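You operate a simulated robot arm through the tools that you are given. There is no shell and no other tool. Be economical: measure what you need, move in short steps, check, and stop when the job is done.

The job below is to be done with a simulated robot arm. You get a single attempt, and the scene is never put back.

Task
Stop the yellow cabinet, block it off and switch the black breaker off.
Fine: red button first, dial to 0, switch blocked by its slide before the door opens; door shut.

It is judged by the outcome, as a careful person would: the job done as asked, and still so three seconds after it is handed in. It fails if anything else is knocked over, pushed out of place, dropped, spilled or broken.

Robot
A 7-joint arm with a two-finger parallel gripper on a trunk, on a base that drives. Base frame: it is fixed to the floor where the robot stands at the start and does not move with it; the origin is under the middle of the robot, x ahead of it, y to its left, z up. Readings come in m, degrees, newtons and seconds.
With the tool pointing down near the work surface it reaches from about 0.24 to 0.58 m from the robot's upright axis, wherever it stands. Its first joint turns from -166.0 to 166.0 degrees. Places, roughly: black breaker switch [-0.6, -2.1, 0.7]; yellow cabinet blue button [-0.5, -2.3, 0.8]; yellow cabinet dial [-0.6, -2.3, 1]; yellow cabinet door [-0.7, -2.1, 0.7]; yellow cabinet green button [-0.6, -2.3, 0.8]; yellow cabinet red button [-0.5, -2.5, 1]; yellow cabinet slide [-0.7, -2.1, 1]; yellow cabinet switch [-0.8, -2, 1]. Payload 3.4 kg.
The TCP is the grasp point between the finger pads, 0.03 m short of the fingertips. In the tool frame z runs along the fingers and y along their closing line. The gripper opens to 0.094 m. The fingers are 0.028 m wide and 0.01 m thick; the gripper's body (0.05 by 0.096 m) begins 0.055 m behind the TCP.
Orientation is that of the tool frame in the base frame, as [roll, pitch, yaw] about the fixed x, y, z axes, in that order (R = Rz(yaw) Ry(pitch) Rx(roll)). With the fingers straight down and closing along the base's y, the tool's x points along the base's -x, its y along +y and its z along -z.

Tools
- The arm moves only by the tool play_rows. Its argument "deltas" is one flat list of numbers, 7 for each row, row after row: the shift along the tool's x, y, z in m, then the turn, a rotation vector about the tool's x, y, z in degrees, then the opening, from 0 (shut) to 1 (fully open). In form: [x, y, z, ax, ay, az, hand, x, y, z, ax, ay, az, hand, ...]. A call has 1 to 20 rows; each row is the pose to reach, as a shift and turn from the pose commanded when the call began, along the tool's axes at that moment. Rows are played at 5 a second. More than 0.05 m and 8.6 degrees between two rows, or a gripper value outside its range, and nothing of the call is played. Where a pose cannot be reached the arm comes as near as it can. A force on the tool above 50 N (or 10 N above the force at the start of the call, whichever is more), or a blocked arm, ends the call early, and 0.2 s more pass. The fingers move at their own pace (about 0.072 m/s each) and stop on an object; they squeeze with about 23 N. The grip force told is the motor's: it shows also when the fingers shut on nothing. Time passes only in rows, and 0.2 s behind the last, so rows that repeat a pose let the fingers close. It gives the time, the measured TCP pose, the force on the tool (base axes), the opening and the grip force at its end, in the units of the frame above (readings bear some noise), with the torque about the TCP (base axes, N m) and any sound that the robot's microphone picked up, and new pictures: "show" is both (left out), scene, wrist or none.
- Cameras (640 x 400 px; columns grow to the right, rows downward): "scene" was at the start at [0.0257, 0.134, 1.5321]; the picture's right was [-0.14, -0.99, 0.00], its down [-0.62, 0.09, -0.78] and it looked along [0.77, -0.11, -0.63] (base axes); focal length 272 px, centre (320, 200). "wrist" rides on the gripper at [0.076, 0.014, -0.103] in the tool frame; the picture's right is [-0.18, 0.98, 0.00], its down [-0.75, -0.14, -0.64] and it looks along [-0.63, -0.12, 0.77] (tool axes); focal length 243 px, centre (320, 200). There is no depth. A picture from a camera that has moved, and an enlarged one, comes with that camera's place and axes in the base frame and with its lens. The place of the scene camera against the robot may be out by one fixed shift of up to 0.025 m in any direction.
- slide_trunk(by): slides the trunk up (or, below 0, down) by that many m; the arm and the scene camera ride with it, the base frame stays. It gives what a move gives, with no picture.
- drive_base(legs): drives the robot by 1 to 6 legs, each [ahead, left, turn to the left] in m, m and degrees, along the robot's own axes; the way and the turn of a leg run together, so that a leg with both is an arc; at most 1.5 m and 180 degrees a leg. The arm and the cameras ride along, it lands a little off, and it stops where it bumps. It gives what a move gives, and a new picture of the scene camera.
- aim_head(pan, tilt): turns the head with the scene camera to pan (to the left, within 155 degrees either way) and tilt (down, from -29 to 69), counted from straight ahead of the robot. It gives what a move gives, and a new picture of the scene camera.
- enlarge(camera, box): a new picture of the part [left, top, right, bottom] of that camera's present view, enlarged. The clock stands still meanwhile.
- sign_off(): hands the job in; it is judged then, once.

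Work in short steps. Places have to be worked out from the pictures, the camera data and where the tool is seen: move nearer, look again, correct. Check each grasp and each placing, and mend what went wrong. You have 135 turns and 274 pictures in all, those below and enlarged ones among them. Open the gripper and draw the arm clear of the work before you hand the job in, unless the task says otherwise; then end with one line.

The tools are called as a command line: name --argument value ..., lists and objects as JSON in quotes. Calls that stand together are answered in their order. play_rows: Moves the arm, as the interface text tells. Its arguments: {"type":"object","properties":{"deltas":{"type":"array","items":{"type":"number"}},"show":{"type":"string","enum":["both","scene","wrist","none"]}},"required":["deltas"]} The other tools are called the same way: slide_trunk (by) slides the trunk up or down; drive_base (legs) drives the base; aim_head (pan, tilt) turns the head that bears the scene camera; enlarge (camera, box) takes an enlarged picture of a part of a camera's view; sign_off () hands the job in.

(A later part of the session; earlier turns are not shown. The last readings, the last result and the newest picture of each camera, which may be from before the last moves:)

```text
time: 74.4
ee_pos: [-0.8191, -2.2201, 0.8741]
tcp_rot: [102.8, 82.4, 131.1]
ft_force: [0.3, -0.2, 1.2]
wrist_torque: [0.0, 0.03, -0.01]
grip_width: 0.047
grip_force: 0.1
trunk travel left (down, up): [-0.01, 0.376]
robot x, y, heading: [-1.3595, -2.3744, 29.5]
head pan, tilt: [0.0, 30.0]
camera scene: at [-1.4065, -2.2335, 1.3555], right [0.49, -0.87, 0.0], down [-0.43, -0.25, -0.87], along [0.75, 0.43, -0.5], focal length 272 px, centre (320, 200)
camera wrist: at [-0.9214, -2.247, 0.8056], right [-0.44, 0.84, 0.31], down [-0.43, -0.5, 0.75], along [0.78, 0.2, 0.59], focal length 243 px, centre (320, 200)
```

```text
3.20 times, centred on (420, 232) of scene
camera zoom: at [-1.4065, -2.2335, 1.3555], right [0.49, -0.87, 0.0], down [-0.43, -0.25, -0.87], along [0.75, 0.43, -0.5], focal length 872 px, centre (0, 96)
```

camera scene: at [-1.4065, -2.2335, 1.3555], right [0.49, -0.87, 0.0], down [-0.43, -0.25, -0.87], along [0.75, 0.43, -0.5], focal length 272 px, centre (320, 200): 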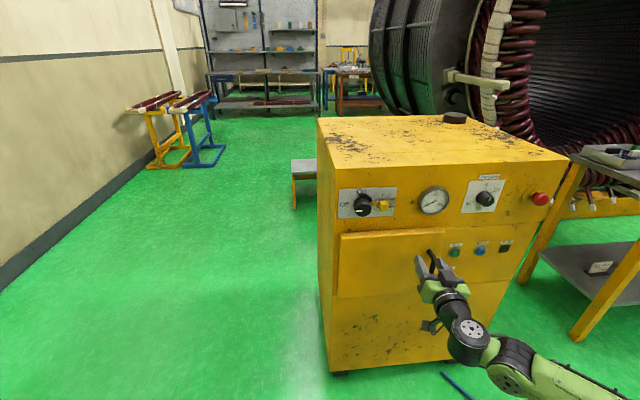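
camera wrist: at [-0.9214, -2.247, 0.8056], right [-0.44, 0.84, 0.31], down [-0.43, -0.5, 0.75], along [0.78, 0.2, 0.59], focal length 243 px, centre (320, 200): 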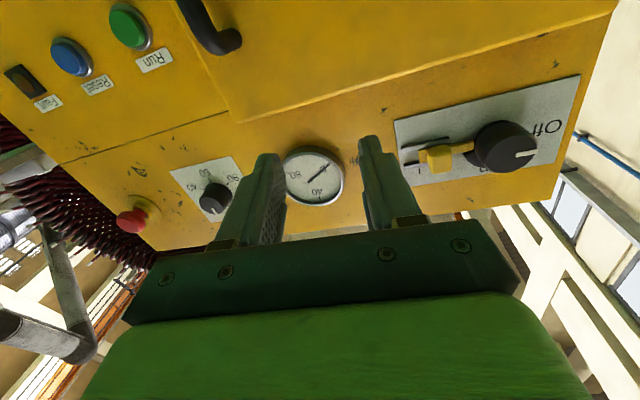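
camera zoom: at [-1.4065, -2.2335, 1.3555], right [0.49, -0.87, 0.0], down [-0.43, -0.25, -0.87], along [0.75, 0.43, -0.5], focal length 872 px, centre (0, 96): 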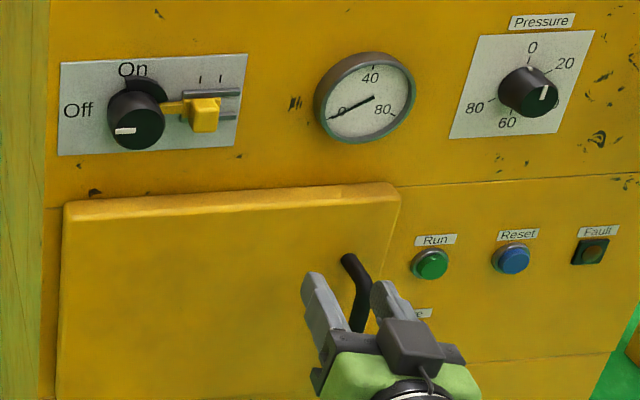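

Handle bar is around s=1.60, z 0.70–0.80. I go down and right to stand in front of it with the tool levelled.

play_rows --deltas '[0.022, -0.019, 0, 0, 0, -2, 0.7, 0.044, -0.038, 0, 0, 0, -4, 0.7, 0.066, -0.057, 0, 0, 0, -6, 0.7, 0.088, -0.076, 0, 0, 0, -8, 0.7, 0.108, -0.092, 0.01, 0, 0, -8, 0.7, 0.108, -0.092, 0.04, 0, 0, -8, 0.7, 0.108, -0.092, 0.04, 0, 0, -8, 0.7]'

enlarge --camera "wrist" --box '[210, 0, 450, 150]'

enlarge --camera "scene" --box '[370, 210, 500, 291]'

```text
time: 76.0
ee_pos: [-0.7496, -2.2693, 0.7551]
tcp_rot: [-159.3, 88.2, -130.9]
ft_force: [0.0, 0.7, 0.9]
wrist_torque: [0.03, 0.0, 0.0]
grip_width: 0.0659
grip_force: 0.1
trunk travel left (down, up): [-0.01, 0.376]
robot x, y, heading: [-1.36, -2.3746, 29.7]
head pan, tilt: [0.0, 30.0]
camera scene: at [-1.4063, -2.2332, 1.3554], right [0.49, -0.87, 0.0], down [-0.43, -0.25, -0.87], along [0.75, 0.43, -0.5], focal length 272 px, centre (320, 200)
camera wrist: at [-0.8472, -2.3065, 0.6827], right [-0.46, 0.87, 0.17], down [-0.48, -0.41, 0.77], along [0.74, 0.28, 0.61], focal length 243 px, centre (320, 200)
```

scene: 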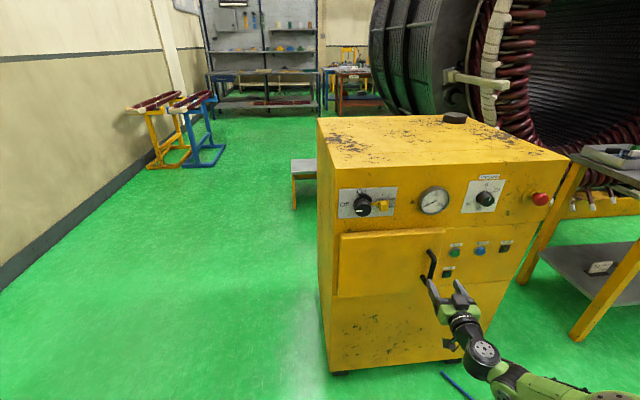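
wrist: 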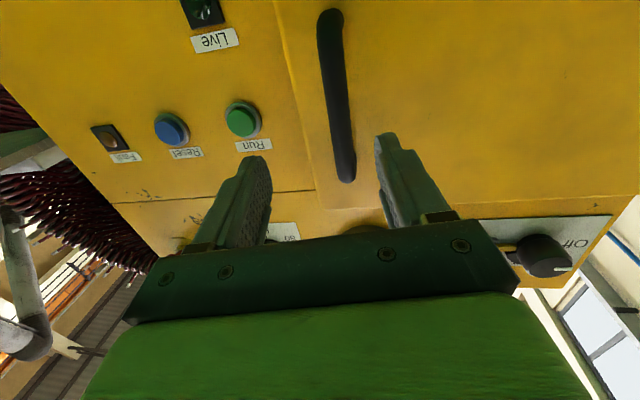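

```text
2.67 times, centred on (330, 75) of wrist
camera zoom: at [-0.8472, -2.3065, 0.6827], right [-0.46, 0.87, 0.17], down [-0.48, -0.41, 0.77], along [0.74, 0.28, 0.61], focal length 647 px, centre (293, 533)
```

zoom: 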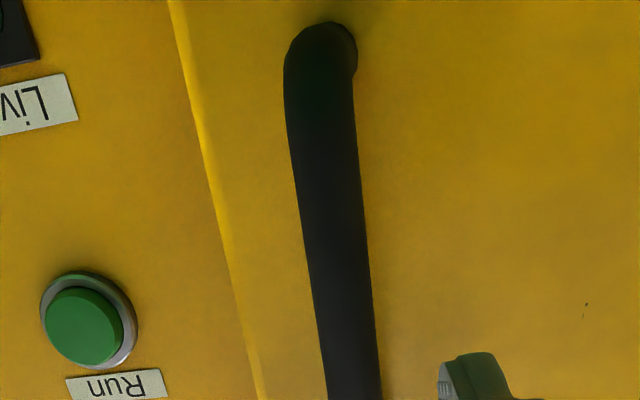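

```text
4.92 times, centred on (435, 250) of scene
camera zoom: at [-1.4063, -2.2332, 1.3554], right [0.49, -0.87, 0.0], down [-0.43, -0.25, -0.87], along [0.75, 0.43, -0.5], focal length 1341 px, centre (-246, -49)
```

zoom: 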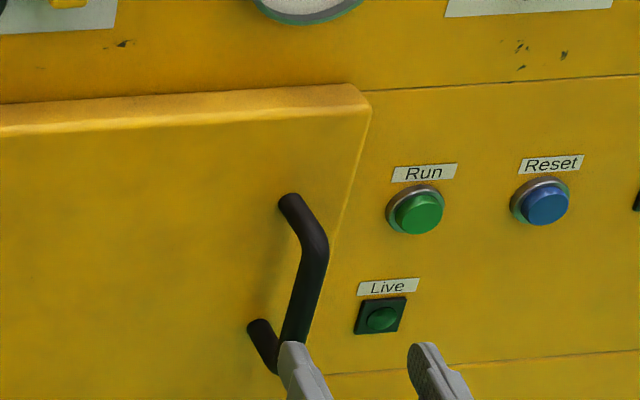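

The D-handle bar is about 1.5 cm left of the tool axis. I correct and advance 8 cm with open fingers.

play_rows --deltas '[0.005, 0.008, 0.02, 0, 0, 0, 0.7, 0.01, 0.015, 0.04, 0, 0, 0, 0.7, 0.01, 0.015, 0.06, 0, 0, 0, 0.7, 0.01, 0.015, 0.08, 0, 0, 0, 0.7, 0.01, 0.015, 0.08, 0, 0, 0, 0.7]'

enlarge --camera "scene" --box '[370, 210, 500, 291]'

```text
time: 77.2
ee_pos: [-0.6885, -2.2198, 0.742]
tcp_rot: [-161.8, 87.9, -133.3]
ft_force: [-19.7, -10.5, -1.9]
wrist_torque: [0.04, -0.24, 1.08]
grip_width: 0.0661
grip_force: 0.6
trunk travel left (down, up): [-0.01, 0.376]
robot x, y, heading: [-1.3585, -2.3759, 29.7]
head pan, tilt: [0.0, 30.0]
camera scene: at [-1.4092, -2.2348, 1.3555], right [0.49, -0.87, 0.0], down [-0.43, -0.25, -0.87], along [0.75, 0.43, -0.5], focal length 272 px, centre (320, 200)
camera wrist: at [-0.7865, -2.2584, 0.671], right [-0.46, 0.87, 0.17], down [-0.48, -0.41, 0.78], along [0.75, 0.28, 0.61], focal length 243 px, centre (320, 200)
```

scene: 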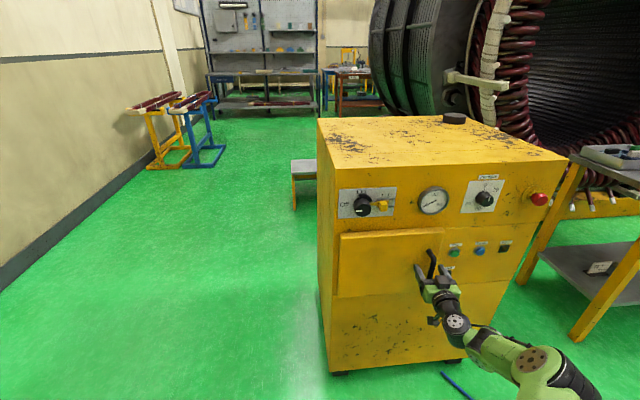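
wrist: 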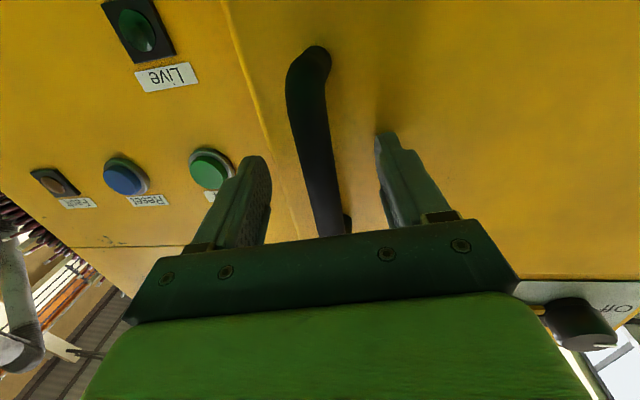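

```text
4.92 times, centred on (435, 250) of scene
camera zoom: at [-1.4092, -2.2348, 1.3555], right [0.49, -0.87, 0.0], down [-0.43, -0.25, -0.87], along [0.75, 0.43, -0.5], focal length 1341 px, centre (-246, -49)
```

zoom: 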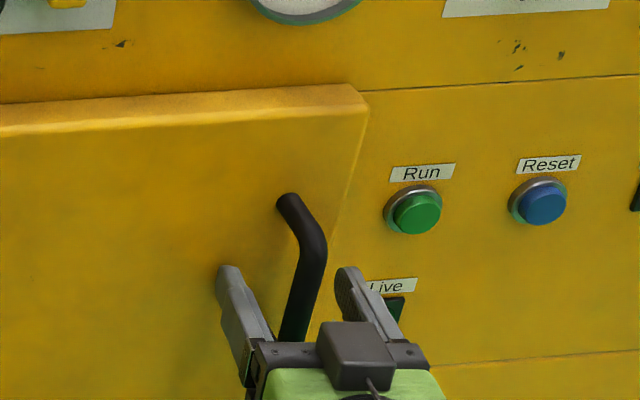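

Tips touch the door and the bar is between the fingers. I back off 4 mm and close.

play_rows --deltas '[0, 0, -0.004, 0, 0, 0, 0.7, 0, 0, -0.004, 0, 0, 0, 0, 0, 0, -0.004, 0, 0, 0, 0, 0, 0, -0.004, 0, 0, 0, 0, 0, 0, -0.004, 0, 0, 0, 0]' --show "wrist"

```text
time: 78.4
ee_pos: [-0.6902, -2.2187, 0.7428]
tcp_rot: [-161.5, 88.2, -133.0]
ft_force: [-3.8, 9.6, 3.8]
wrist_torque: [0.73, 0.06, -0.15]
grip_width: 0.0203
grip_force: 45.2
trunk travel left (down, up): [-0.01, 0.376]
robot x, y, heading: [-1.3586, -2.3732, 29.6]
head pan, tilt: [0.0, 30.0]
camera wrist: at [-0.788, -2.2569, 0.6712], right [-0.47, 0.87, 0.17], down [-0.48, -0.41, 0.77], along [0.74, 0.28, 0.61], focal length 243 px, centre (320, 200)
```

wrist: 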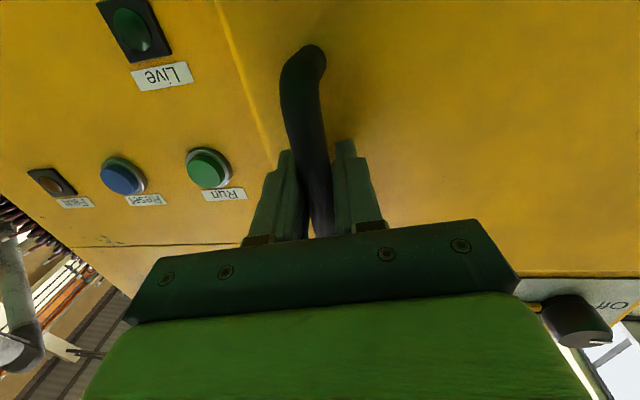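

Bar gripped (20 mm). I pull along the hinge arc in small steps to ~20°, turning the tool partly with the door.

play_rows --deltas '[0, 0.002, -0.01, 1.5, 0, 0, 0, 0, 0.003, -0.02, 3, 0, 0, 0, 0, 0.005, -0.031, 4.5, 0, 0, 0, 0, 0.007, -0.041, 6, 0, 0, 0, 0, 0.0095, -0.051, 7.5, 0, 0, 0, 0, 0.0125, -0.061, 9, 0, 0, 0, 0, 0.016, -0.071, 10.5, 0, 0, 0, 0, 0.02, -0.081, 12, 0, 0, 0, 0, 0.024, -0.091, 13.5, 0, 0, 0, 0, 0.028, -0.1, 15, 0, 0, 0]'

```text
time: 80.6
ee_pos: [-0.7853, -2.2418, 0.7434]
tcp_rot: [-149.9, 87.0, -136.6]
ft_force: [-1.1, 14.4, -40.7]
wrist_torque: [1.03, -0.18, -0.07]
grip_width: 0.0204
grip_force: 45.3
out of reach, approached as far as the arm can: row 10
trunk travel left (down, up): [-0.01, 0.376]
robot x, y, heading: [-1.3576, -2.3726, 29.5]
head pan, tilt: [0.0, 30.0]
camera scene: at [-1.4018, -2.2304, 1.355], right [0.49, -0.87, 0.0], down [-0.44, -0.25, -0.86], along [0.75, 0.43, -0.5], focal length 272 px, centre (320, 200)
camera wrist: at [-0.8904, -2.2545, 0.6727], right [-0.22, 0.96, 0.16], down [-0.56, -0.26, 0.79], along [0.8, 0.09, 0.6], focal length 243 px, centre (320, 200)
```

scene: 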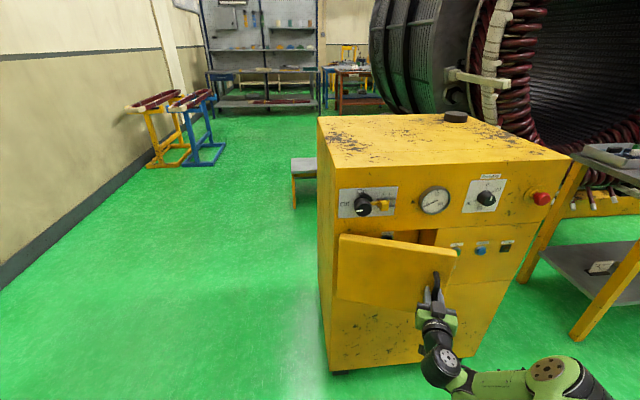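
wrist: 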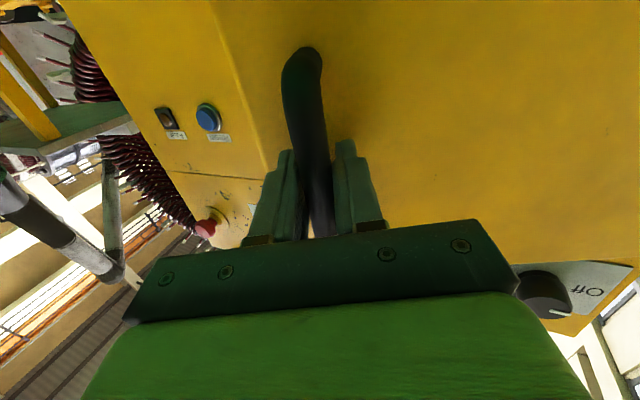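

The door is ~20° open; pulling further hits the arm's near limit. I relieve the arm slightly first, then will let the base carry the pull along the hinge arc.

play_rows --deltas '[0, 0, 0.004, 0, 0, 0, 0, 0, 0, 0.006, 0, 0, 0, 0]' --show "none"

```text
time: 81.2
ee_pos: [-0.7794, -2.2418, 0.7435]
tcp_rot: [-150.1, 87.3, -136.9]
ft_force: [-1.3, 7.9, -46.3]
wrist_torque: [0.91, 0.35, 0.03]
grip_width: 0.0204
grip_force: 44.4
trunk travel left (down, up): [-0.01, 0.376]
robot x, y, heading: [-1.3557, -2.3746, 29.7]
head pan, tilt: [0.0, 30.0]
```

A vertical load of 46 N comes from the tool axis tilt; I lower the command by 3 mm.

play_rows --deltas '[0.002, 0, 0, 0, 0, 0, 0, 0.004, 0, 0, 0, 0, 0, 0]' --show "none"

```text
time: 81.8
ee_pos: [-0.7773, -2.241, 0.7427]
tcp_rot: [-149.7, 87.6, -136.3]
ft_force: [-0.2, 9.1, -32.9]
wrist_torque: [0.88, 0.44, 0.06]
grip_width: 0.0204
grip_force: 45.1
trunk travel left (down, up): [-0.01, 0.376]
robot x, y, heading: [-1.3597, -2.3735, 29.4]
head pan, tilt: [0.0, 30.0]
```

Lower a bit more, then drive the arc with the handle held.

play_rows --deltas '[0.004, 0, 0, 0, 0, 0, 0, 0.008, 0, 0, 0, 0, 0, 0]' --show "none"

drive_base --legs '[[-0.02, 0.12, -10]]'

```text
time: 82.4
ee_pos: [-0.7756, -2.2418, 0.7426]
tcp_rot: [-150.2, 88.0, -136.9]
ft_force: [-1.4, 8.4, -20.9]
wrist_torque: [0.8, 0.46, 0.07]
grip_width: 0.0204
grip_force: 45.2
out of reach, approached as far as the arm can: row 1, 2
trunk travel left (down, up): [-0.01, 0.376]
robot x, y, heading: [-1.3563, -2.3724, 29.7]
head pan, tilt: [0.0, 30.0]
```

```text
time: 83.6
ee_pos: [-0.8312, -2.2412, 0.7437]
tcp_rot: [-148.6, 87.9, -145.1]
ft_force: [1.2, 14.1, -12.3]
wrist_torque: [0.95, 0.08, -0.12]
grip_width: 0.0204
grip_force: 44.8
trunk travel left (down, up): [-0.01, 0.376]
robot x, y, heading: [-1.4271, -2.2755, 19.9]
head pan, tilt: [0.0, 30.0]
camera scene: at [-1.4471, -2.1236, 1.3553], right [0.34, -0.94, 0.0], down [-0.47, -0.17, -0.87], along [0.81, 0.29, -0.5], focal length 272 px, centre (320, 200)
```

scene: 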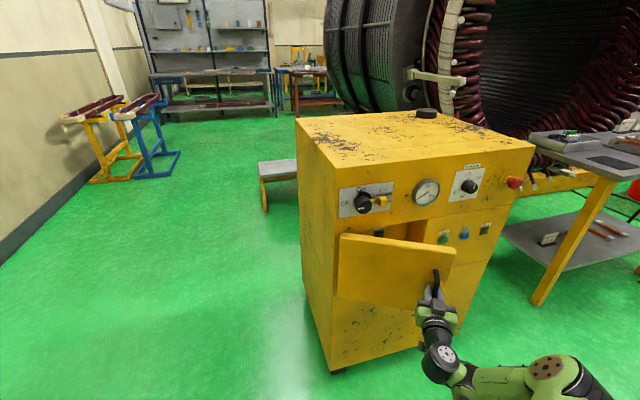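

The pull works smoothly (door ≈28°). Next arc to about 45°.

drive_base --legs '[[-0.035, 0.186, -15]]'

```text
time: 85.2
ee_pos: [-0.9139, -2.2203, 0.7429]
tcp_rot: [-149.6, 87.9, -160.5]
ft_force: [8.0, 19.1, -5.2]
wrist_torque: [0.92, 0.06, -0.03]
grip_width: 0.0201
grip_force: 44.6
trunk travel left (down, up): [-0.01, 0.376]
robot x, y, heading: [-1.5003, -2.1047, 5.0]
head pan, tilt: [0.0, 30.0]
camera scene: at [-1.4805, -1.9515, 1.3552], right [0.09, -1.0, 0.0], down [-0.5, -0.04, -0.87], along [0.86, 0.07, -0.5], focal length 272 px, centre (320, 200)
```

scene: 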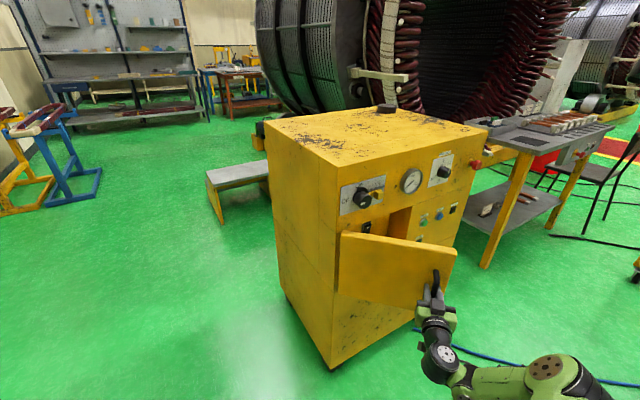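

Good. One more arc to about 62°.

drive_base --legs '[[-0.033, 0.204, -17]]'

```text
time: 86.8
ee_pos: [-0.9929, -2.1739, 0.7432]
tcp_rot: [-150.1, 87.9, -177.1]
ft_force: [18.9, 22.1, -4.9]
wrist_torque: [0.93, -0.17, -0.12]
grip_width: 0.0204
grip_force: 44.6
trunk travel left (down, up): [-0.01, 0.376]
robot x, y, heading: [-1.521, -1.8927, -11.6]
head pan, tilt: [0.0, 30.0]
camera scene: at [-1.4579, -1.7563, 1.3551], right [-0.2, -0.98, 0.0], down [-0.49, 0.1, -0.86], along [0.85, -0.17, -0.5], focal length 272 px, centre (320, 200)
```

scene: 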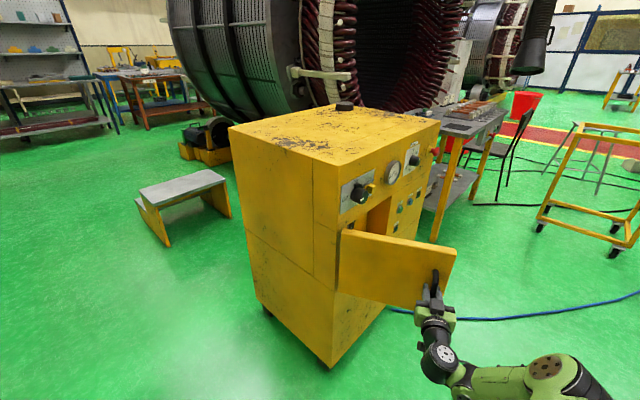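

Same arc once more, to about 80°.

drive_base --legs '[[-0.033, 0.204, -17]]'

```text
time: 88.7
ee_pos: [-1.0511, -2.1032, 0.7436]
tcp_rot: [-164.9, 88.3, 152.7]
ft_force: [2.5, 2.2, -2.9]
wrist_torque: [0.13, -0.42, -0.03]
grip_width: 0.0202
grip_force: 45.0
trunk travel left (down, up): [-0.01, 0.376]
robot x, y, heading: [-1.4839, -1.6905, -28.5]
head pan, tilt: [0.0, 30.0]
stopped in leg 1: the force on the tool passed its limit at 52 N (the readings are from after the stop); the commanded pose is now the measured one
camera scene: at [-1.382, -1.5791, 1.3554], right [-0.48, -0.88, 0.0], down [-0.44, 0.24, -0.87], along [0.76, -0.41, -0.5], focal length 272 px, centre (320, 200)
```

scene: 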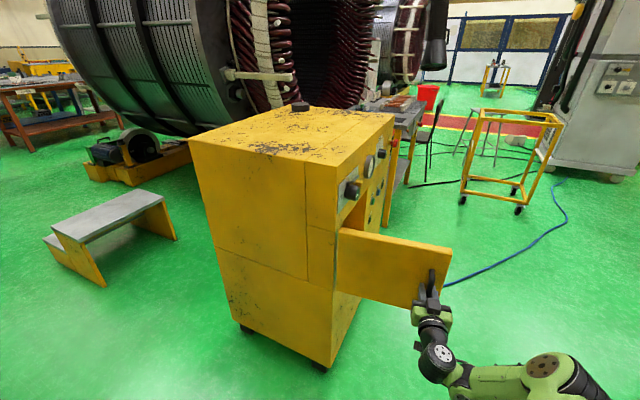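

The door is ~81° open. I open the fingers and pull off the handle.

play_rows --deltas '[0, 0, 0, 0, 0, 0, 0.8, 0, 0, 0, 0, 0, 0, 0.8, 0, 0, 0, 0, 0, 0, 0.8]' --show "wrist"

drive_base --legs '[[-0.25, 0, 0]]'

```text
time: 89.5
ee_pos: [-1.0514, -2.1041, 0.744]
tcp_rot: [-161.4, 88.2, 156.1]
ft_force: [-0.2, 0.5, -0.1]
wrist_torque: [0.01, 0.03, 0.01]
grip_width: 0.0752
grip_force: 0.2
trunk travel left (down, up): [-0.01, 0.376]
robot x, y, heading: [-1.4785, -1.6926, -28.6]
head pan, tilt: [0.0, 30.0]
camera wrist: at [-1.1197, -2.0238, 0.6725], right [0.67, 0.72, 0.17], down [-0.55, 0.32, 0.77], along [0.5, -0.61, 0.61], focal length 243 px, centre (320, 200)
```

wrist: 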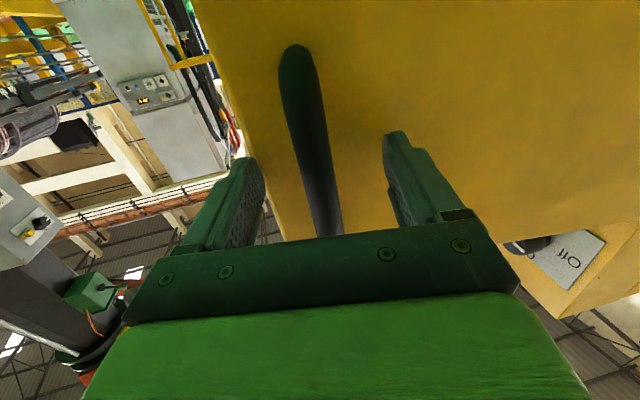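

```text
time: 91.3
ee_pos: [-1.2734, -1.985, 0.7437]
tcp_rot: [-161.5, 88.2, 156.1]
ft_force: [-0.6, 0.4, 0.0]
wrist_torque: [0.01, 0.02, -0.01]
grip_width: 0.075
grip_force: 0.0
trunk travel left (down, up): [-0.01, 0.376]
robot x, y, heading: [-1.7046, -1.5727, -28.3]
head pan, tilt: [0.0, 30.0]
camera scene: at [-1.6039, -1.4593, 1.3555], right [-0.48, -0.88, 0.0], down [-0.44, 0.24, -0.87], along [0.76, -0.41, -0.5], focal length 272 px, centre (320, 200)
```

scene: 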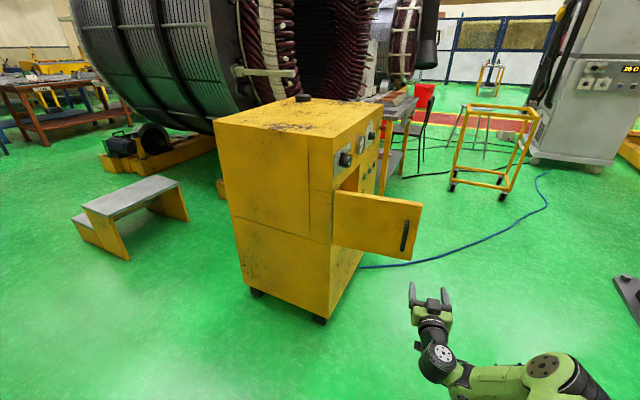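

Door stays open. I turn back to face the front, back away, and slide right past the open door.

drive_base --legs '[[0, 0, 58], [-0.5, 0, 0], [0, -1.0, 0]]'

enlarge --camera "scene" --box '[280, 130, 520, 280]'

```text
time: 101.6
ee_pos: [-1.0592, -2.5652, 0.7436]
tcp_rot: [-161.7, 88.2, -147.4]
ft_force: [0.0, 1.0, 0.4]
wrist_torque: [0.01, 0.0, 0.01]
grip_width: 0.0752
grip_force: 0.1
trunk travel left (down, up): [-0.01, 0.376]
robot x, y, heading: [-1.6405, -2.7012, 28.3]
head pan, tilt: [0.0, 30.0]
camera scene: at [-1.6857, -2.5559, 1.3555], right [0.47, -0.88, 0.0], down [-0.44, -0.24, -0.87], along [0.76, 0.41, -0.5], focal length 272 px, centre (320, 200)
```

scene: 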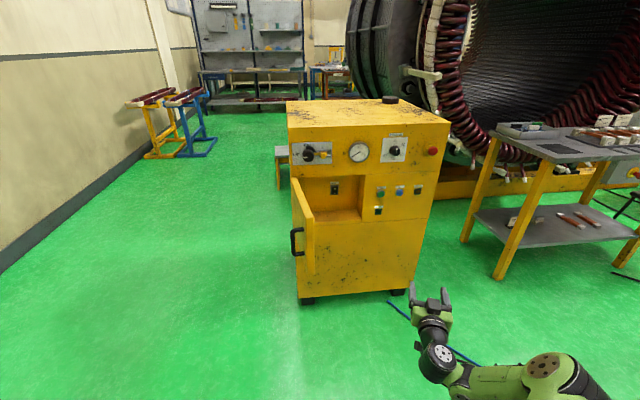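

```text
2.67 times, centred on (400, 205) of scene
camera zoom: at [-1.6857, -2.5559, 1.3555], right [0.47, -0.88, 0.0], down [-0.44, -0.24, -0.87], along [0.76, 0.41, -0.5], focal length 726 px, centre (107, 187)
```

zoom: 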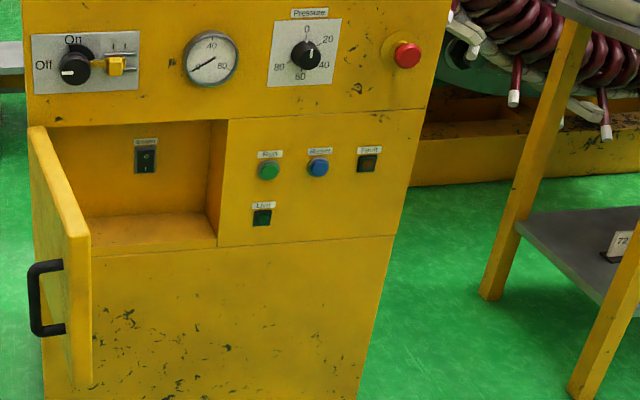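

The door cavity shows the black breaker, a rocker on the back wall. Zoom in.

enlarge --camera "scene" --box '[316, 172, 364, 202]'

```text
13.33 times, centred on (340, 187) of scene
camera zoom: at [-1.6857, -2.5559, 1.3555], right [0.47, -0.88, 0.0], down [-0.44, -0.24, -0.87], along [0.76, 0.41, -0.5], focal length 3632 px, centre (53, 373)
```

zoom: 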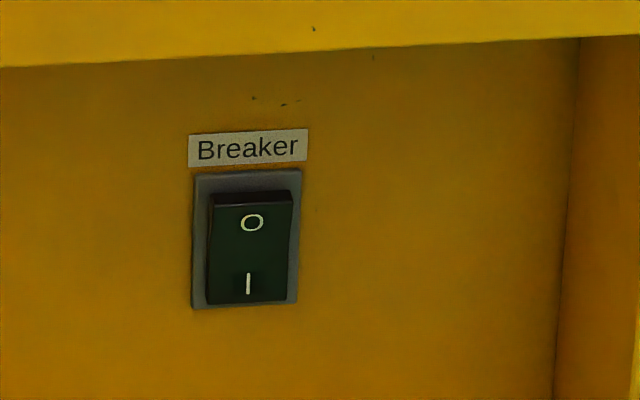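

The "O" (off) half is at the top and is the raised side, est. at (-0.570,-2.040,0.731), about 11 cm inside the cavity. I drive 0.3 m closer first, closing the fingers.

drive_base --legs '[[0.3, 0, 1.4]]'

```text
time: 103.7
ee_pos: [-0.7958, -2.4048, 0.7435]
tcp_rot: [-161.8, 88.1, -146.3]
ft_force: [0.2, -0.6, 0.1]
wrist_torque: [-0.03, 0.03, -0.04]
grip_width: 0.0755
grip_force: 0.1
trunk travel left (down, up): [-0.01, 0.376]
robot x, y, heading: [-1.3749, -2.5513, 29.4]
head pan, tilt: [0.0, 30.0]
camera scene: at [-1.421, -2.4087, 1.3554], right [0.49, -0.87, 0.0], down [-0.44, -0.25, -0.87], along [0.75, 0.43, -0.5], focal length 272 px, centre (320, 200)
```

scene: 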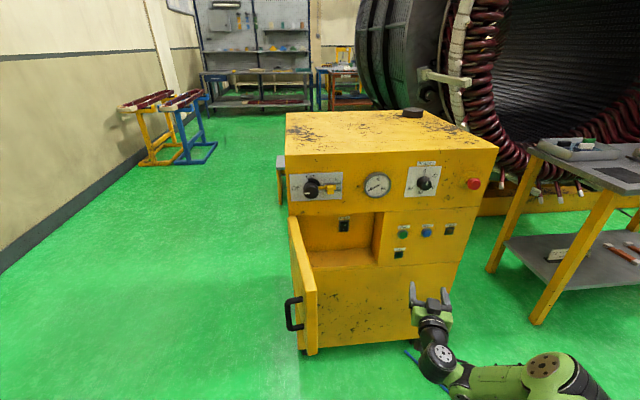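

I shift the tool left to the breaker's column while squaring it to the cabinet and closing the fingers.

play_rows --deltas '[0.002, 0.04, -0.0101, -2.84, 0, 0, 0, 0.004, 0.08, -0.0202, -5.7, 0, 0, 0, 0.005, 0.12, -0.0303, -8.5, 0, 0, 0, 0.007, 0.16, -0.0404, -11.4, 0, 0, 0, 0.009, 0.2, -0.0505, -14.2, 0, 0, 0, 0.009, 0.2, -0.0505, -14.2, 0, 0, 0]'

enlarge --camera "wrist" --box '[200, 40, 440, 190]'

```text
time: 105.1
ee_pos: [-0.8912, -2.2248, 0.7641]
tcp_rot: [-176.2, 88.0, -146.5]
ft_force: [0.0, -0.3, -0.9]
wrist_torque: [0.01, 0.01, -0.02]
grip_width: 0.0
grip_force: 23.1
out of reach, approached as far as the arm can: row 1, 2, 3, 4, 5, 6
trunk travel left (down, up): [-0.01, 0.376]
robot x, y, heading: [-1.3751, -2.5486, 29.8]
head pan, tilt: [0.0, 30.0]
camera scene: at [-1.4213, -2.4086, 1.3554], right [0.49, -0.87, 0.0], down [-0.43, -0.25, -0.87], along [0.75, 0.43, -0.5], focal length 272 px, centre (320, 200)
camera wrist: at [-0.9879, -2.2645, 0.6939], right [-0.48, 0.86, 0.18], down [-0.46, -0.43, 0.78], along [0.74, 0.29, 0.6], focal length 243 px, centre (320, 200)
```

scene: 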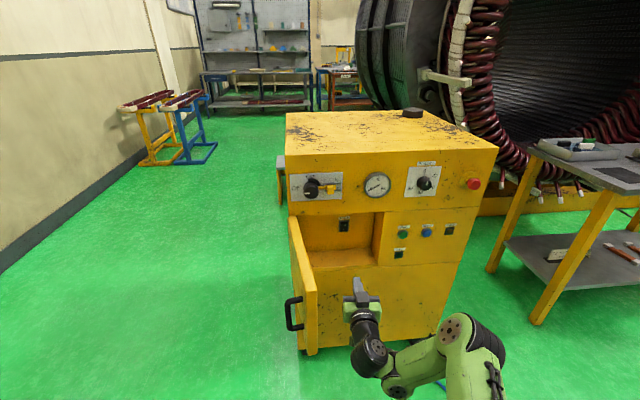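
wrist: 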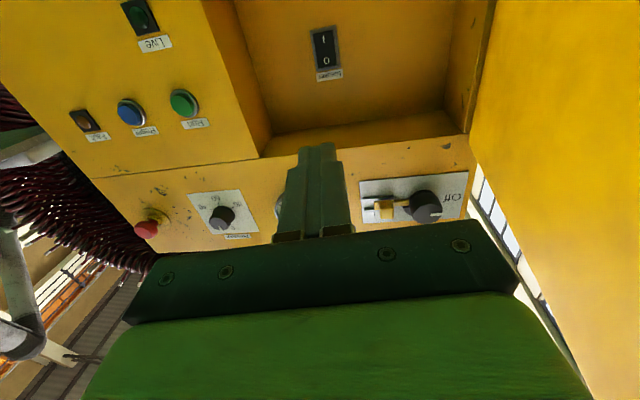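

```text
2.67 times, centred on (320, 115) of wrist
camera zoom: at [-0.9879, -2.2645, 0.6939], right [-0.48, 0.86, 0.18], down [-0.46, -0.43, 0.78], along [0.74, 0.29, 0.6], focal length 647 px, centre (320, 427)
```

zoom: 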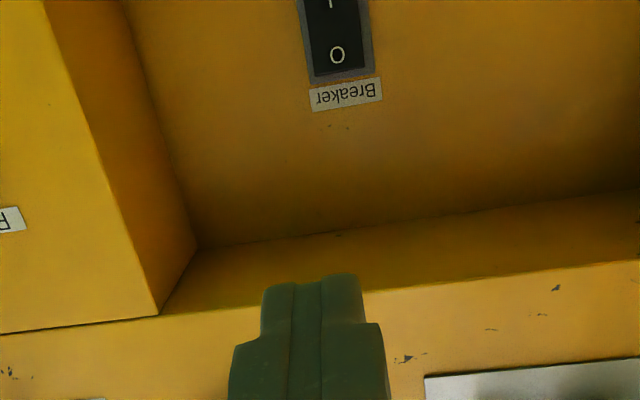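

Scene and wrist rays agree: the "O" is at about (-0.610,-2.055,0.754), 0.30 m ahead of the fingertips. I drive 0.2 m forward so the arm can reach in.

drive_base --legs '[[0.2, 0, 0]]'

play_rows --deltas '[0, 0, 0, 0, 0, 0, 0]' --show "wrist"

enlarge --camera "wrist" --box '[200, 20, 440, 170]'

enlarge --camera "scene" --box '[280, 190, 440, 290]'

```text
time: 106.7
ee_pos: [-0.7162, -2.1247, 0.7646]
tcp_rot: [-176.3, 88.0, -146.6]
ft_force: [0.3, -0.7, 0.6]
wrist_torque: [0.01, -0.03, 0.01]
grip_width: 0.0
grip_force: 23.2
trunk travel left (down, up): [-0.01, 0.376]
robot x, y, heading: [-1.2021, -2.4487, 29.4]
head pan, tilt: [0.0, 30.0]
camera scene: at [-1.2478, -2.3103, 1.3554], right [0.49, -0.87, 0.0], down [-0.43, -0.25, -0.87], along [0.75, 0.43, -0.5], focal length 272 px, centre (320, 200)
```

scene: 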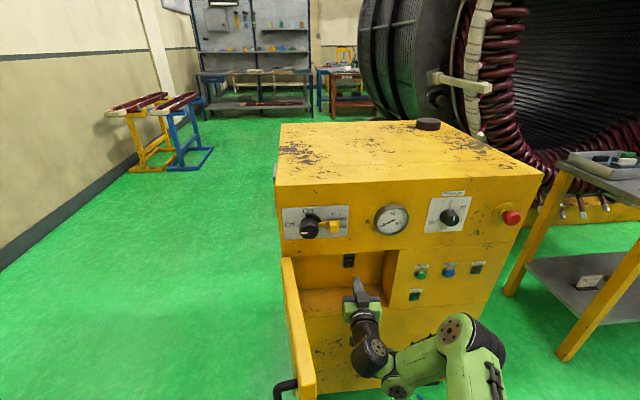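

```text
time: 107.1
ee_pos: [-0.7182, -2.1261, 0.7653]
tcp_rot: [-176.3, 88.0, -146.4]
ft_force: [0.2, -0.2, 1.4]
wrist_torque: [0.01, 0.0, -0.02]
grip_width: 0.0003
grip_force: 23.3
trunk travel left (down, up): [-0.01, 0.376]
robot x, y, heading: [-1.2021, -2.4563, 29.4]
head pan, tilt: [0.0, 30.0]
camera wrist: at [-0.8149, -2.166, 0.6939], right [-0.48, 0.86, 0.18], down [-0.46, -0.43, 0.78], along [0.74, 0.29, 0.6], focal length 243 px, centre (320, 200)
```

wrist: 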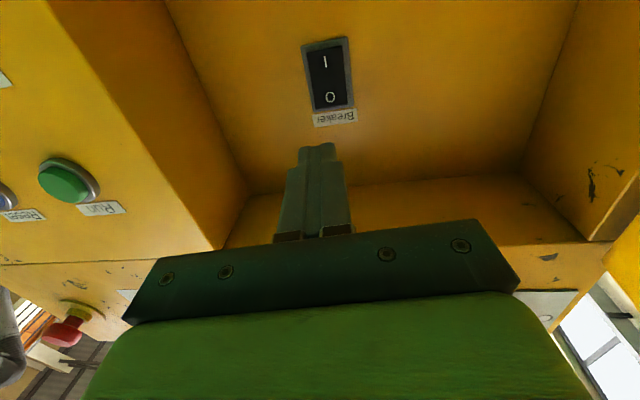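

```text
2.67 times, centred on (320, 95) of wrist
camera zoom: at [-0.8149, -2.166, 0.6939], right [-0.48, 0.86, 0.18], down [-0.46, -0.43, 0.78], along [0.74, 0.29, 0.6], focal length 647 px, centre (320, 480)
```

zoom: 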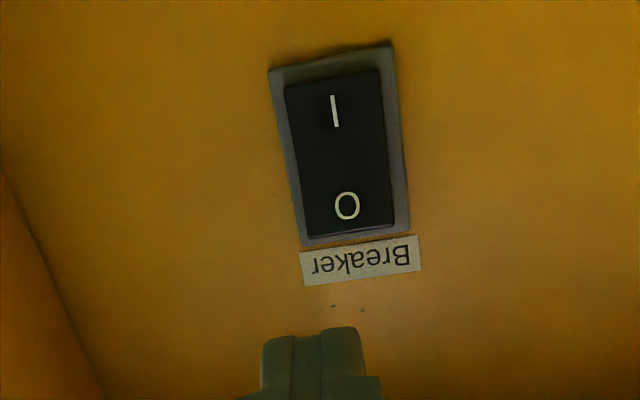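

```text
4.00 times, centred on (360, 240) of scene
camera zoom: at [-1.2483, -2.3105, 1.3554], right [0.49, -0.87, 0.0], down [-0.43, -0.25, -0.87], along [0.75, 0.43, -0.5], focal length 1090 px, centre (160, 40)
```

zoom: 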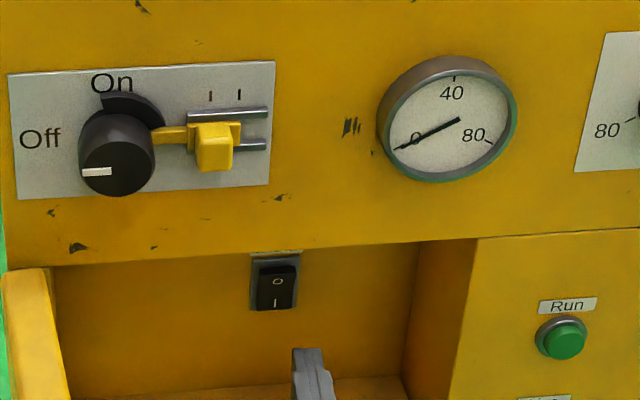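

Consistent: contact about 0.098 m ahead, 8 mm left. I push on the "O" half in small steps.

play_rows --deltas '[0.001, 0.004, 0.035, 0, 0, 0, 0, 0.001, 0.008, 0.07, 0, 0, 0, 0, 0.002, 0.008, 0.088, 0, 0, 0, 0, 0.002, 0.008, 0.094, 0, 0, 0, 0, 0.002, 0.008, 0.099, 0, 0, 0, 0, 0.002, 0.008, 0.103, 0, 0, 0, 0, 0.002, 0.008, 0.107, 0, 0, 0, 0, 0.002, 0.008, 0.111, 0, 0, 0, 0]'

enlarge --camera "scene" --box '[280, 190, 440, 290]'

enlarge --camera "wrist" --box '[200, 70, 440, 220]'

```text
time: 108.4
ee_pos: [-0.6405, -2.0728, 0.7602]
tcp_rot: [-177.1, 87.9, -147.2]
ft_force: [-27.7, -21.1, 11.3]
wrist_torque: [-0.05, 0.14, 0.17]
grip_width: 0.0003
grip_force: 23.1
trunk travel left (down, up): [-0.01, 0.376]
robot x, y, heading: [-1.1973, -2.4529, 29.6]
head pan, tilt: [0.0, 30.0]
stopped in row 6: the force on the tool passed its limit at 58 N (the readings are from after the stop); the commanded pose is now the measured one
camera scene: at [-1.2542, -2.315, 1.3558], right [0.49, -0.87, 0.0], down [-0.43, -0.24, -0.87], along [0.76, 0.43, -0.5], focal length 272 px, centre (320, 200)
camera wrist: at [-0.738, -2.1137, 0.689], right [-0.48, 0.86, 0.18], down [-0.46, -0.43, 0.78], along [0.74, 0.29, 0.6], focal length 243 px, centre (320, 200)
```

scene: 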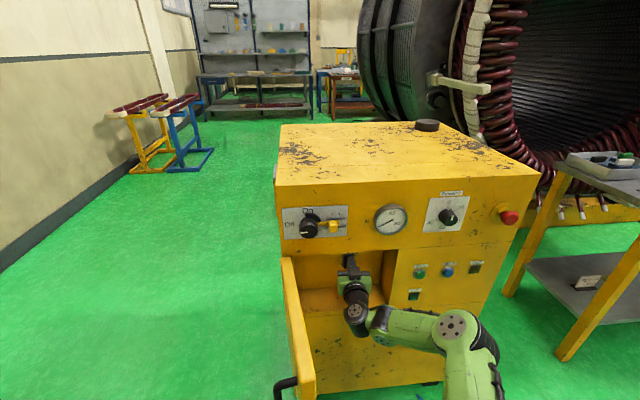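
wrist: 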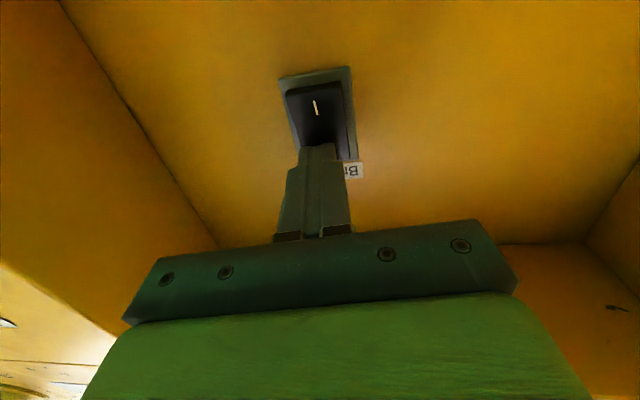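

```text
4.00 times, centred on (360, 240) of scene
camera zoom: at [-1.2542, -2.315, 1.3558], right [0.49, -0.87, 0.0], down [-0.43, -0.24, -0.87], along [0.76, 0.43, -0.5], focal length 1090 px, centre (160, 40)
```

zoom: 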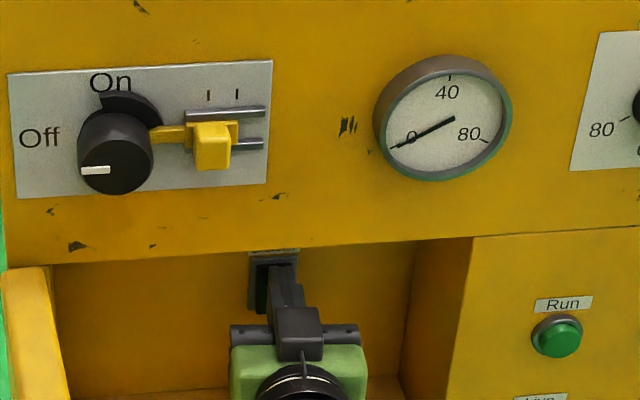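

```text
2.67 times, centred on (320, 145) of wrist
camera zoom: at [-0.738, -2.1137, 0.689], right [-0.48, 0.86, 0.18], down [-0.46, -0.43, 0.78], along [0.74, 0.29, 0.6], focal length 647 px, centre (320, 347)
```

zoom: 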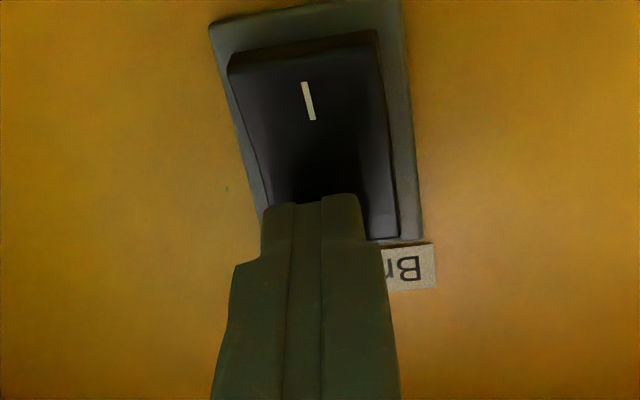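

The "I" half now stands out — it flipped. I withdraw straight back and check.

play_rows --deltas '[0, 0, -0.04, 0, 0, 0, 0, 0, 0, -0.08, 0, 0, 0, 0, 0, 0, -0.1, 0, 0, 0, 0]' --show "wrist"

enlarge --camera "scene" --box '[310, 230, 374, 270]'

enlarge --camera "wrist" --box '[200, 20, 440, 170]'

```text
time: 109.2
ee_pos: [-0.724, -2.1192, 0.7618]
tcp_rot: [-172.8, 87.3, -142.8]
ft_force: [-0.4, -0.7, 0.8]
wrist_torque: [-0.03, 0.03, 0.02]
grip_width: 0.0
grip_force: 23.1
out of reach, approached as far as the arm can: row 3
trunk travel left (down, up): [-0.01, 0.376]
robot x, y, heading: [-1.202, -2.4513, 29.7]
head pan, tilt: [0.0, 30.0]
camera wrist: at [-0.8217, -2.1601, 0.6924], right [-0.48, 0.86, 0.18], down [-0.46, -0.42, 0.78], along [0.75, 0.3, 0.59], focal length 243 px, centre (320, 200)
```

wrist: 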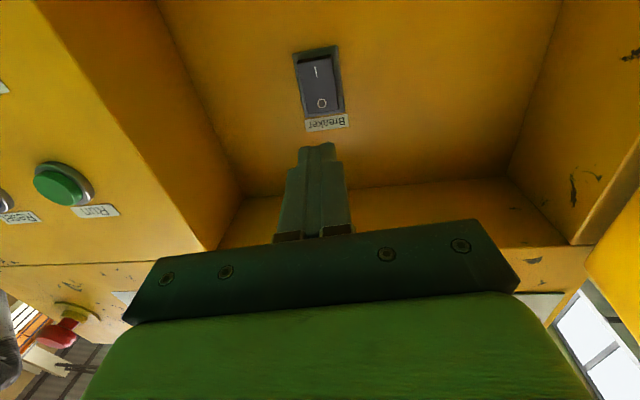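

```text
10.00 times, centred on (342, 250) of scene
camera zoom: at [-1.2492, -2.3108, 1.3554], right [0.49, -0.87, 0.0], down [-0.43, -0.25, -0.87], along [0.75, 0.43, -0.5], focal length 2724 px, centre (100, -300)
```

zoom: 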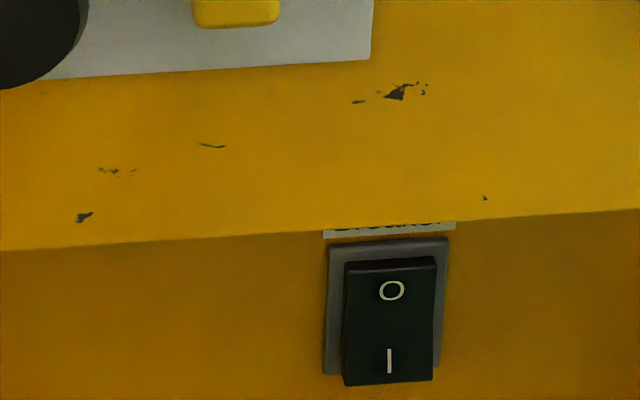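

```text
2.67 times, centred on (320, 95) of wrist
camera zoom: at [-0.8217, -2.1601, 0.6924], right [-0.48, 0.86, 0.18], down [-0.46, -0.42, 0.78], along [0.75, 0.3, 0.59], focal length 647 px, centre (320, 480)
```

zoom: 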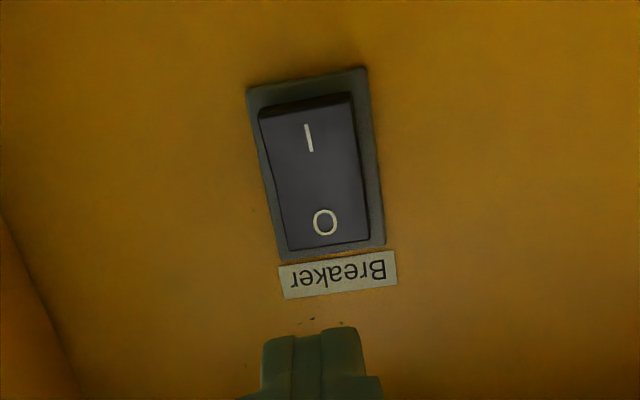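

Breaker is off ("O" pressed). I back out, move left past the open door, and come forward on its handle side.

drive_base --legs '[[-0.45, 0, 0], [0, 0.45, 0]]'

```text
time: 114.2
ee_pos: [-1.3391, -1.953, 0.7631]
tcp_rot: [-174.1, 87.4, -144.1]
ft_force: [0.9, 0.5, -0.7]
wrist_torque: [0.0, -0.02, -0.02]
grip_width: 0.0
grip_force: 23.0
trunk travel left (down, up): [-0.01, 0.376]
robot x, y, heading: [-1.8149, -2.2851, 29.6]
head pan, tilt: [0.0, 30.0]
camera scene: at [-1.8652, -2.1459, 1.3554], right [0.49, -0.87, 0.0], down [-0.43, -0.25, -0.87], along [0.75, 0.43, -0.5], focal length 272 px, centre (320, 200)
```

scene: 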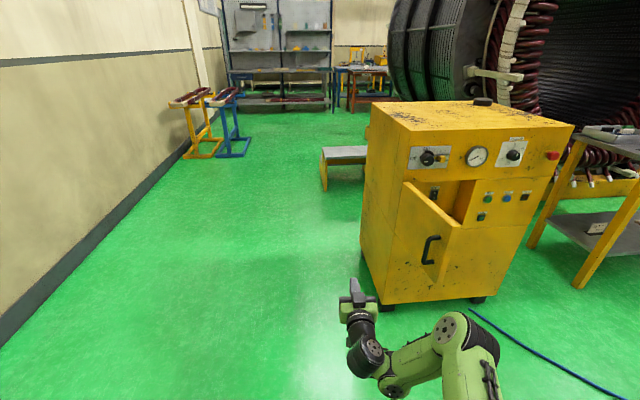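

The door is still ~70-75° open. I move forward beside the handle and sweep right against it, following the arc.

drive_base --legs '[[0.18, 0, 0], [0, -0.25, 0], [0.07, -0.19, 0]]'

```text
time: 118.3
ee_pos: [-0.9061, -2.2175, 0.7624]
tcp_rot: [-174.6, 87.4, -144.9]
ft_force: [-0.6, 0.8, -0.3]
wrist_torque: [0.02, -0.02, -0.01]
grip_width: 0.0
grip_force: 23.0
trunk travel left (down, up): [-0.01, 0.376]
robot x, y, heading: [-1.3859, -2.5495, 29.4]
head pan, tilt: [0.0, 30.0]
camera scene: at [-1.4317, -2.4083, 1.3555], right [0.49, -0.87, 0.0], down [-0.44, -0.25, -0.87], along [0.75, 0.43, -0.5], focal length 272 px, centre (320, 200)
```

scene: 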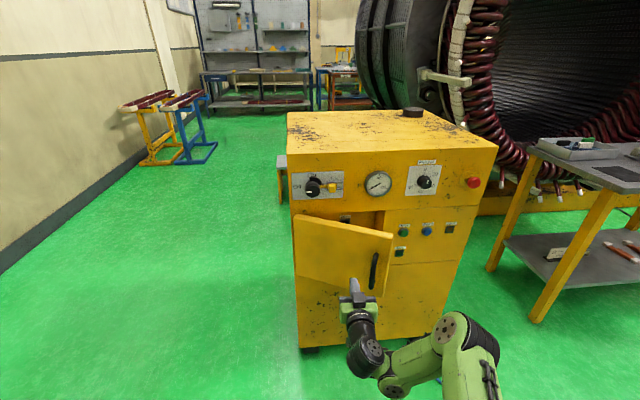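

The door is at ~35°, fingertip beside the handle. I drive forward, pushing the door face with the tip.

drive_base --legs '[[0.16, 0, 0]]'

```text
time: 119.8
ee_pos: [-0.7676, -2.1404, 0.7625]
tcp_rot: [-174.3, 87.4, -144.6]
ft_force: [-0.1, -0.5, -0.2]
wrist_torque: [0.0, -0.01, 0.02]
grip_width: 0.0
grip_force: 23.1
trunk travel left (down, up): [-0.01, 0.376]
robot x, y, heading: [-1.2504, -2.4712, 29.5]
head pan, tilt: [0.0, 30.0]
camera scene: at [-1.2935, -2.3302, 1.3554], right [0.49, -0.87, 0.0], down [-0.44, -0.24, -0.87], along [0.75, 0.42, -0.5], focal length 272 px, centre (320, 200)
```

scene: 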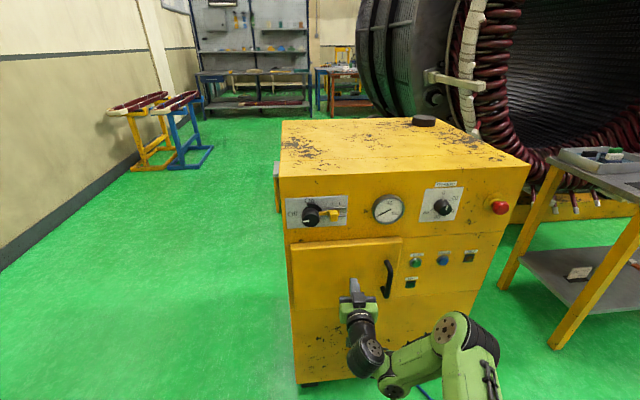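

Nearly shut. I push the last few centimetres with the arm until firm contact.

play_rows --deltas '[0, 0, 0.012, 0, 0, 0, 0, 0, 0, 0.022, 0, 0, 0, 0, 0, 0, 0.03, 0, 0, 0, 0, 0, 0, 0.036, 0, 0, 0, 0, 0, 0, 0.042, 0, 0, 0, 0, 0, 0, 0.048, 0, 0, 0, 0]'

enlarge --camera "scene" --box '[270, 170, 510, 320]'

```text
time: 120.6
ee_pos: [-0.7478, -2.1306, 0.7609]
tcp_rot: [-178.5, 87.2, -148.8]
ft_force: [-28.6, -22.1, 10.4]
wrist_torque: [0.47, -0.56, 0.14]
grip_width: 0.0
grip_force: 23.3
trunk travel left (down, up): [-0.01, 0.376]
robot x, y, heading: [-1.2483, -2.4766, 29.5]
head pan, tilt: [0.0, 30.0]
stopped in row 4: the force on the tool passed its limit at 60 N (the readings are from after the stop); the commanded pose is now the measured one
camera scene: at [-1.3001, -2.3352, 1.3559], right [0.49, -0.87, 0.0], down [-0.43, -0.24, -0.87], along [0.76, 0.43, -0.5], focal length 272 px, centre (320, 200)
camera wrist: at [-0.846, -2.1699, 0.6917], right [-0.48, 0.86, 0.18], down [-0.45, -0.42, 0.78], along [0.75, 0.29, 0.59], focal length 243 px, centre (320, 200)
```

scene: 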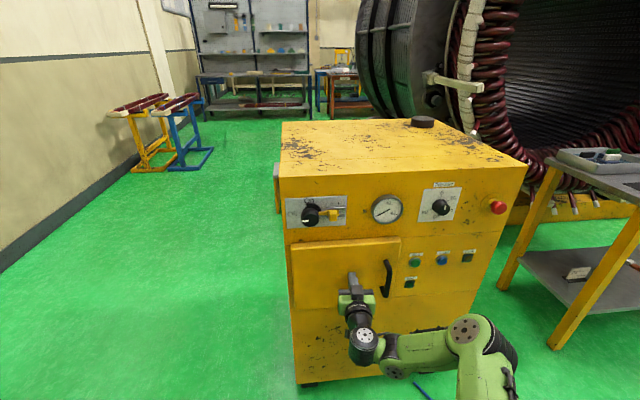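
wrist: 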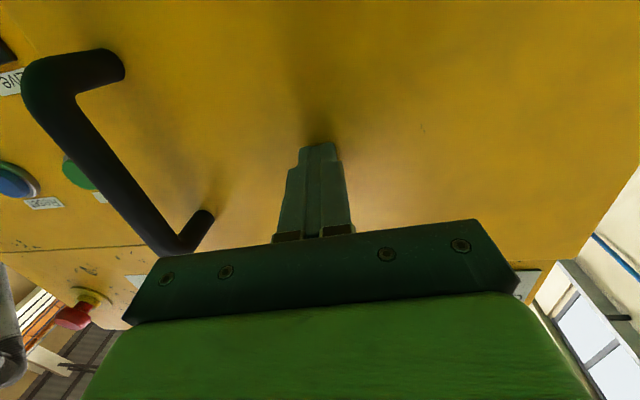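

```text
2.67 times, centred on (390, 245) of scene
camera zoom: at [-1.3001, -2.3352, 1.3559], right [0.49, -0.87, 0.0], down [-0.43, -0.24, -0.87], along [0.76, 0.43, -0.5], focal length 726 px, centre (133, 80)
```

zoom: 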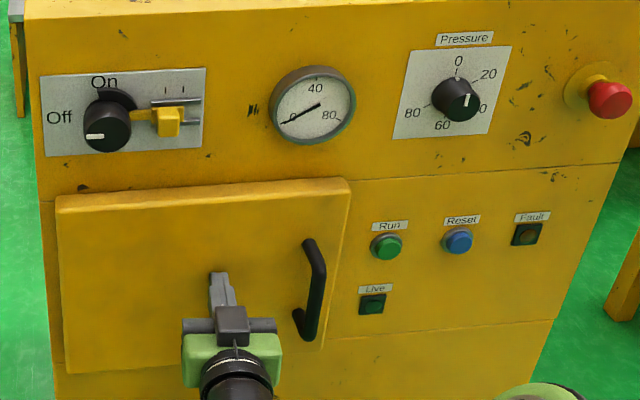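

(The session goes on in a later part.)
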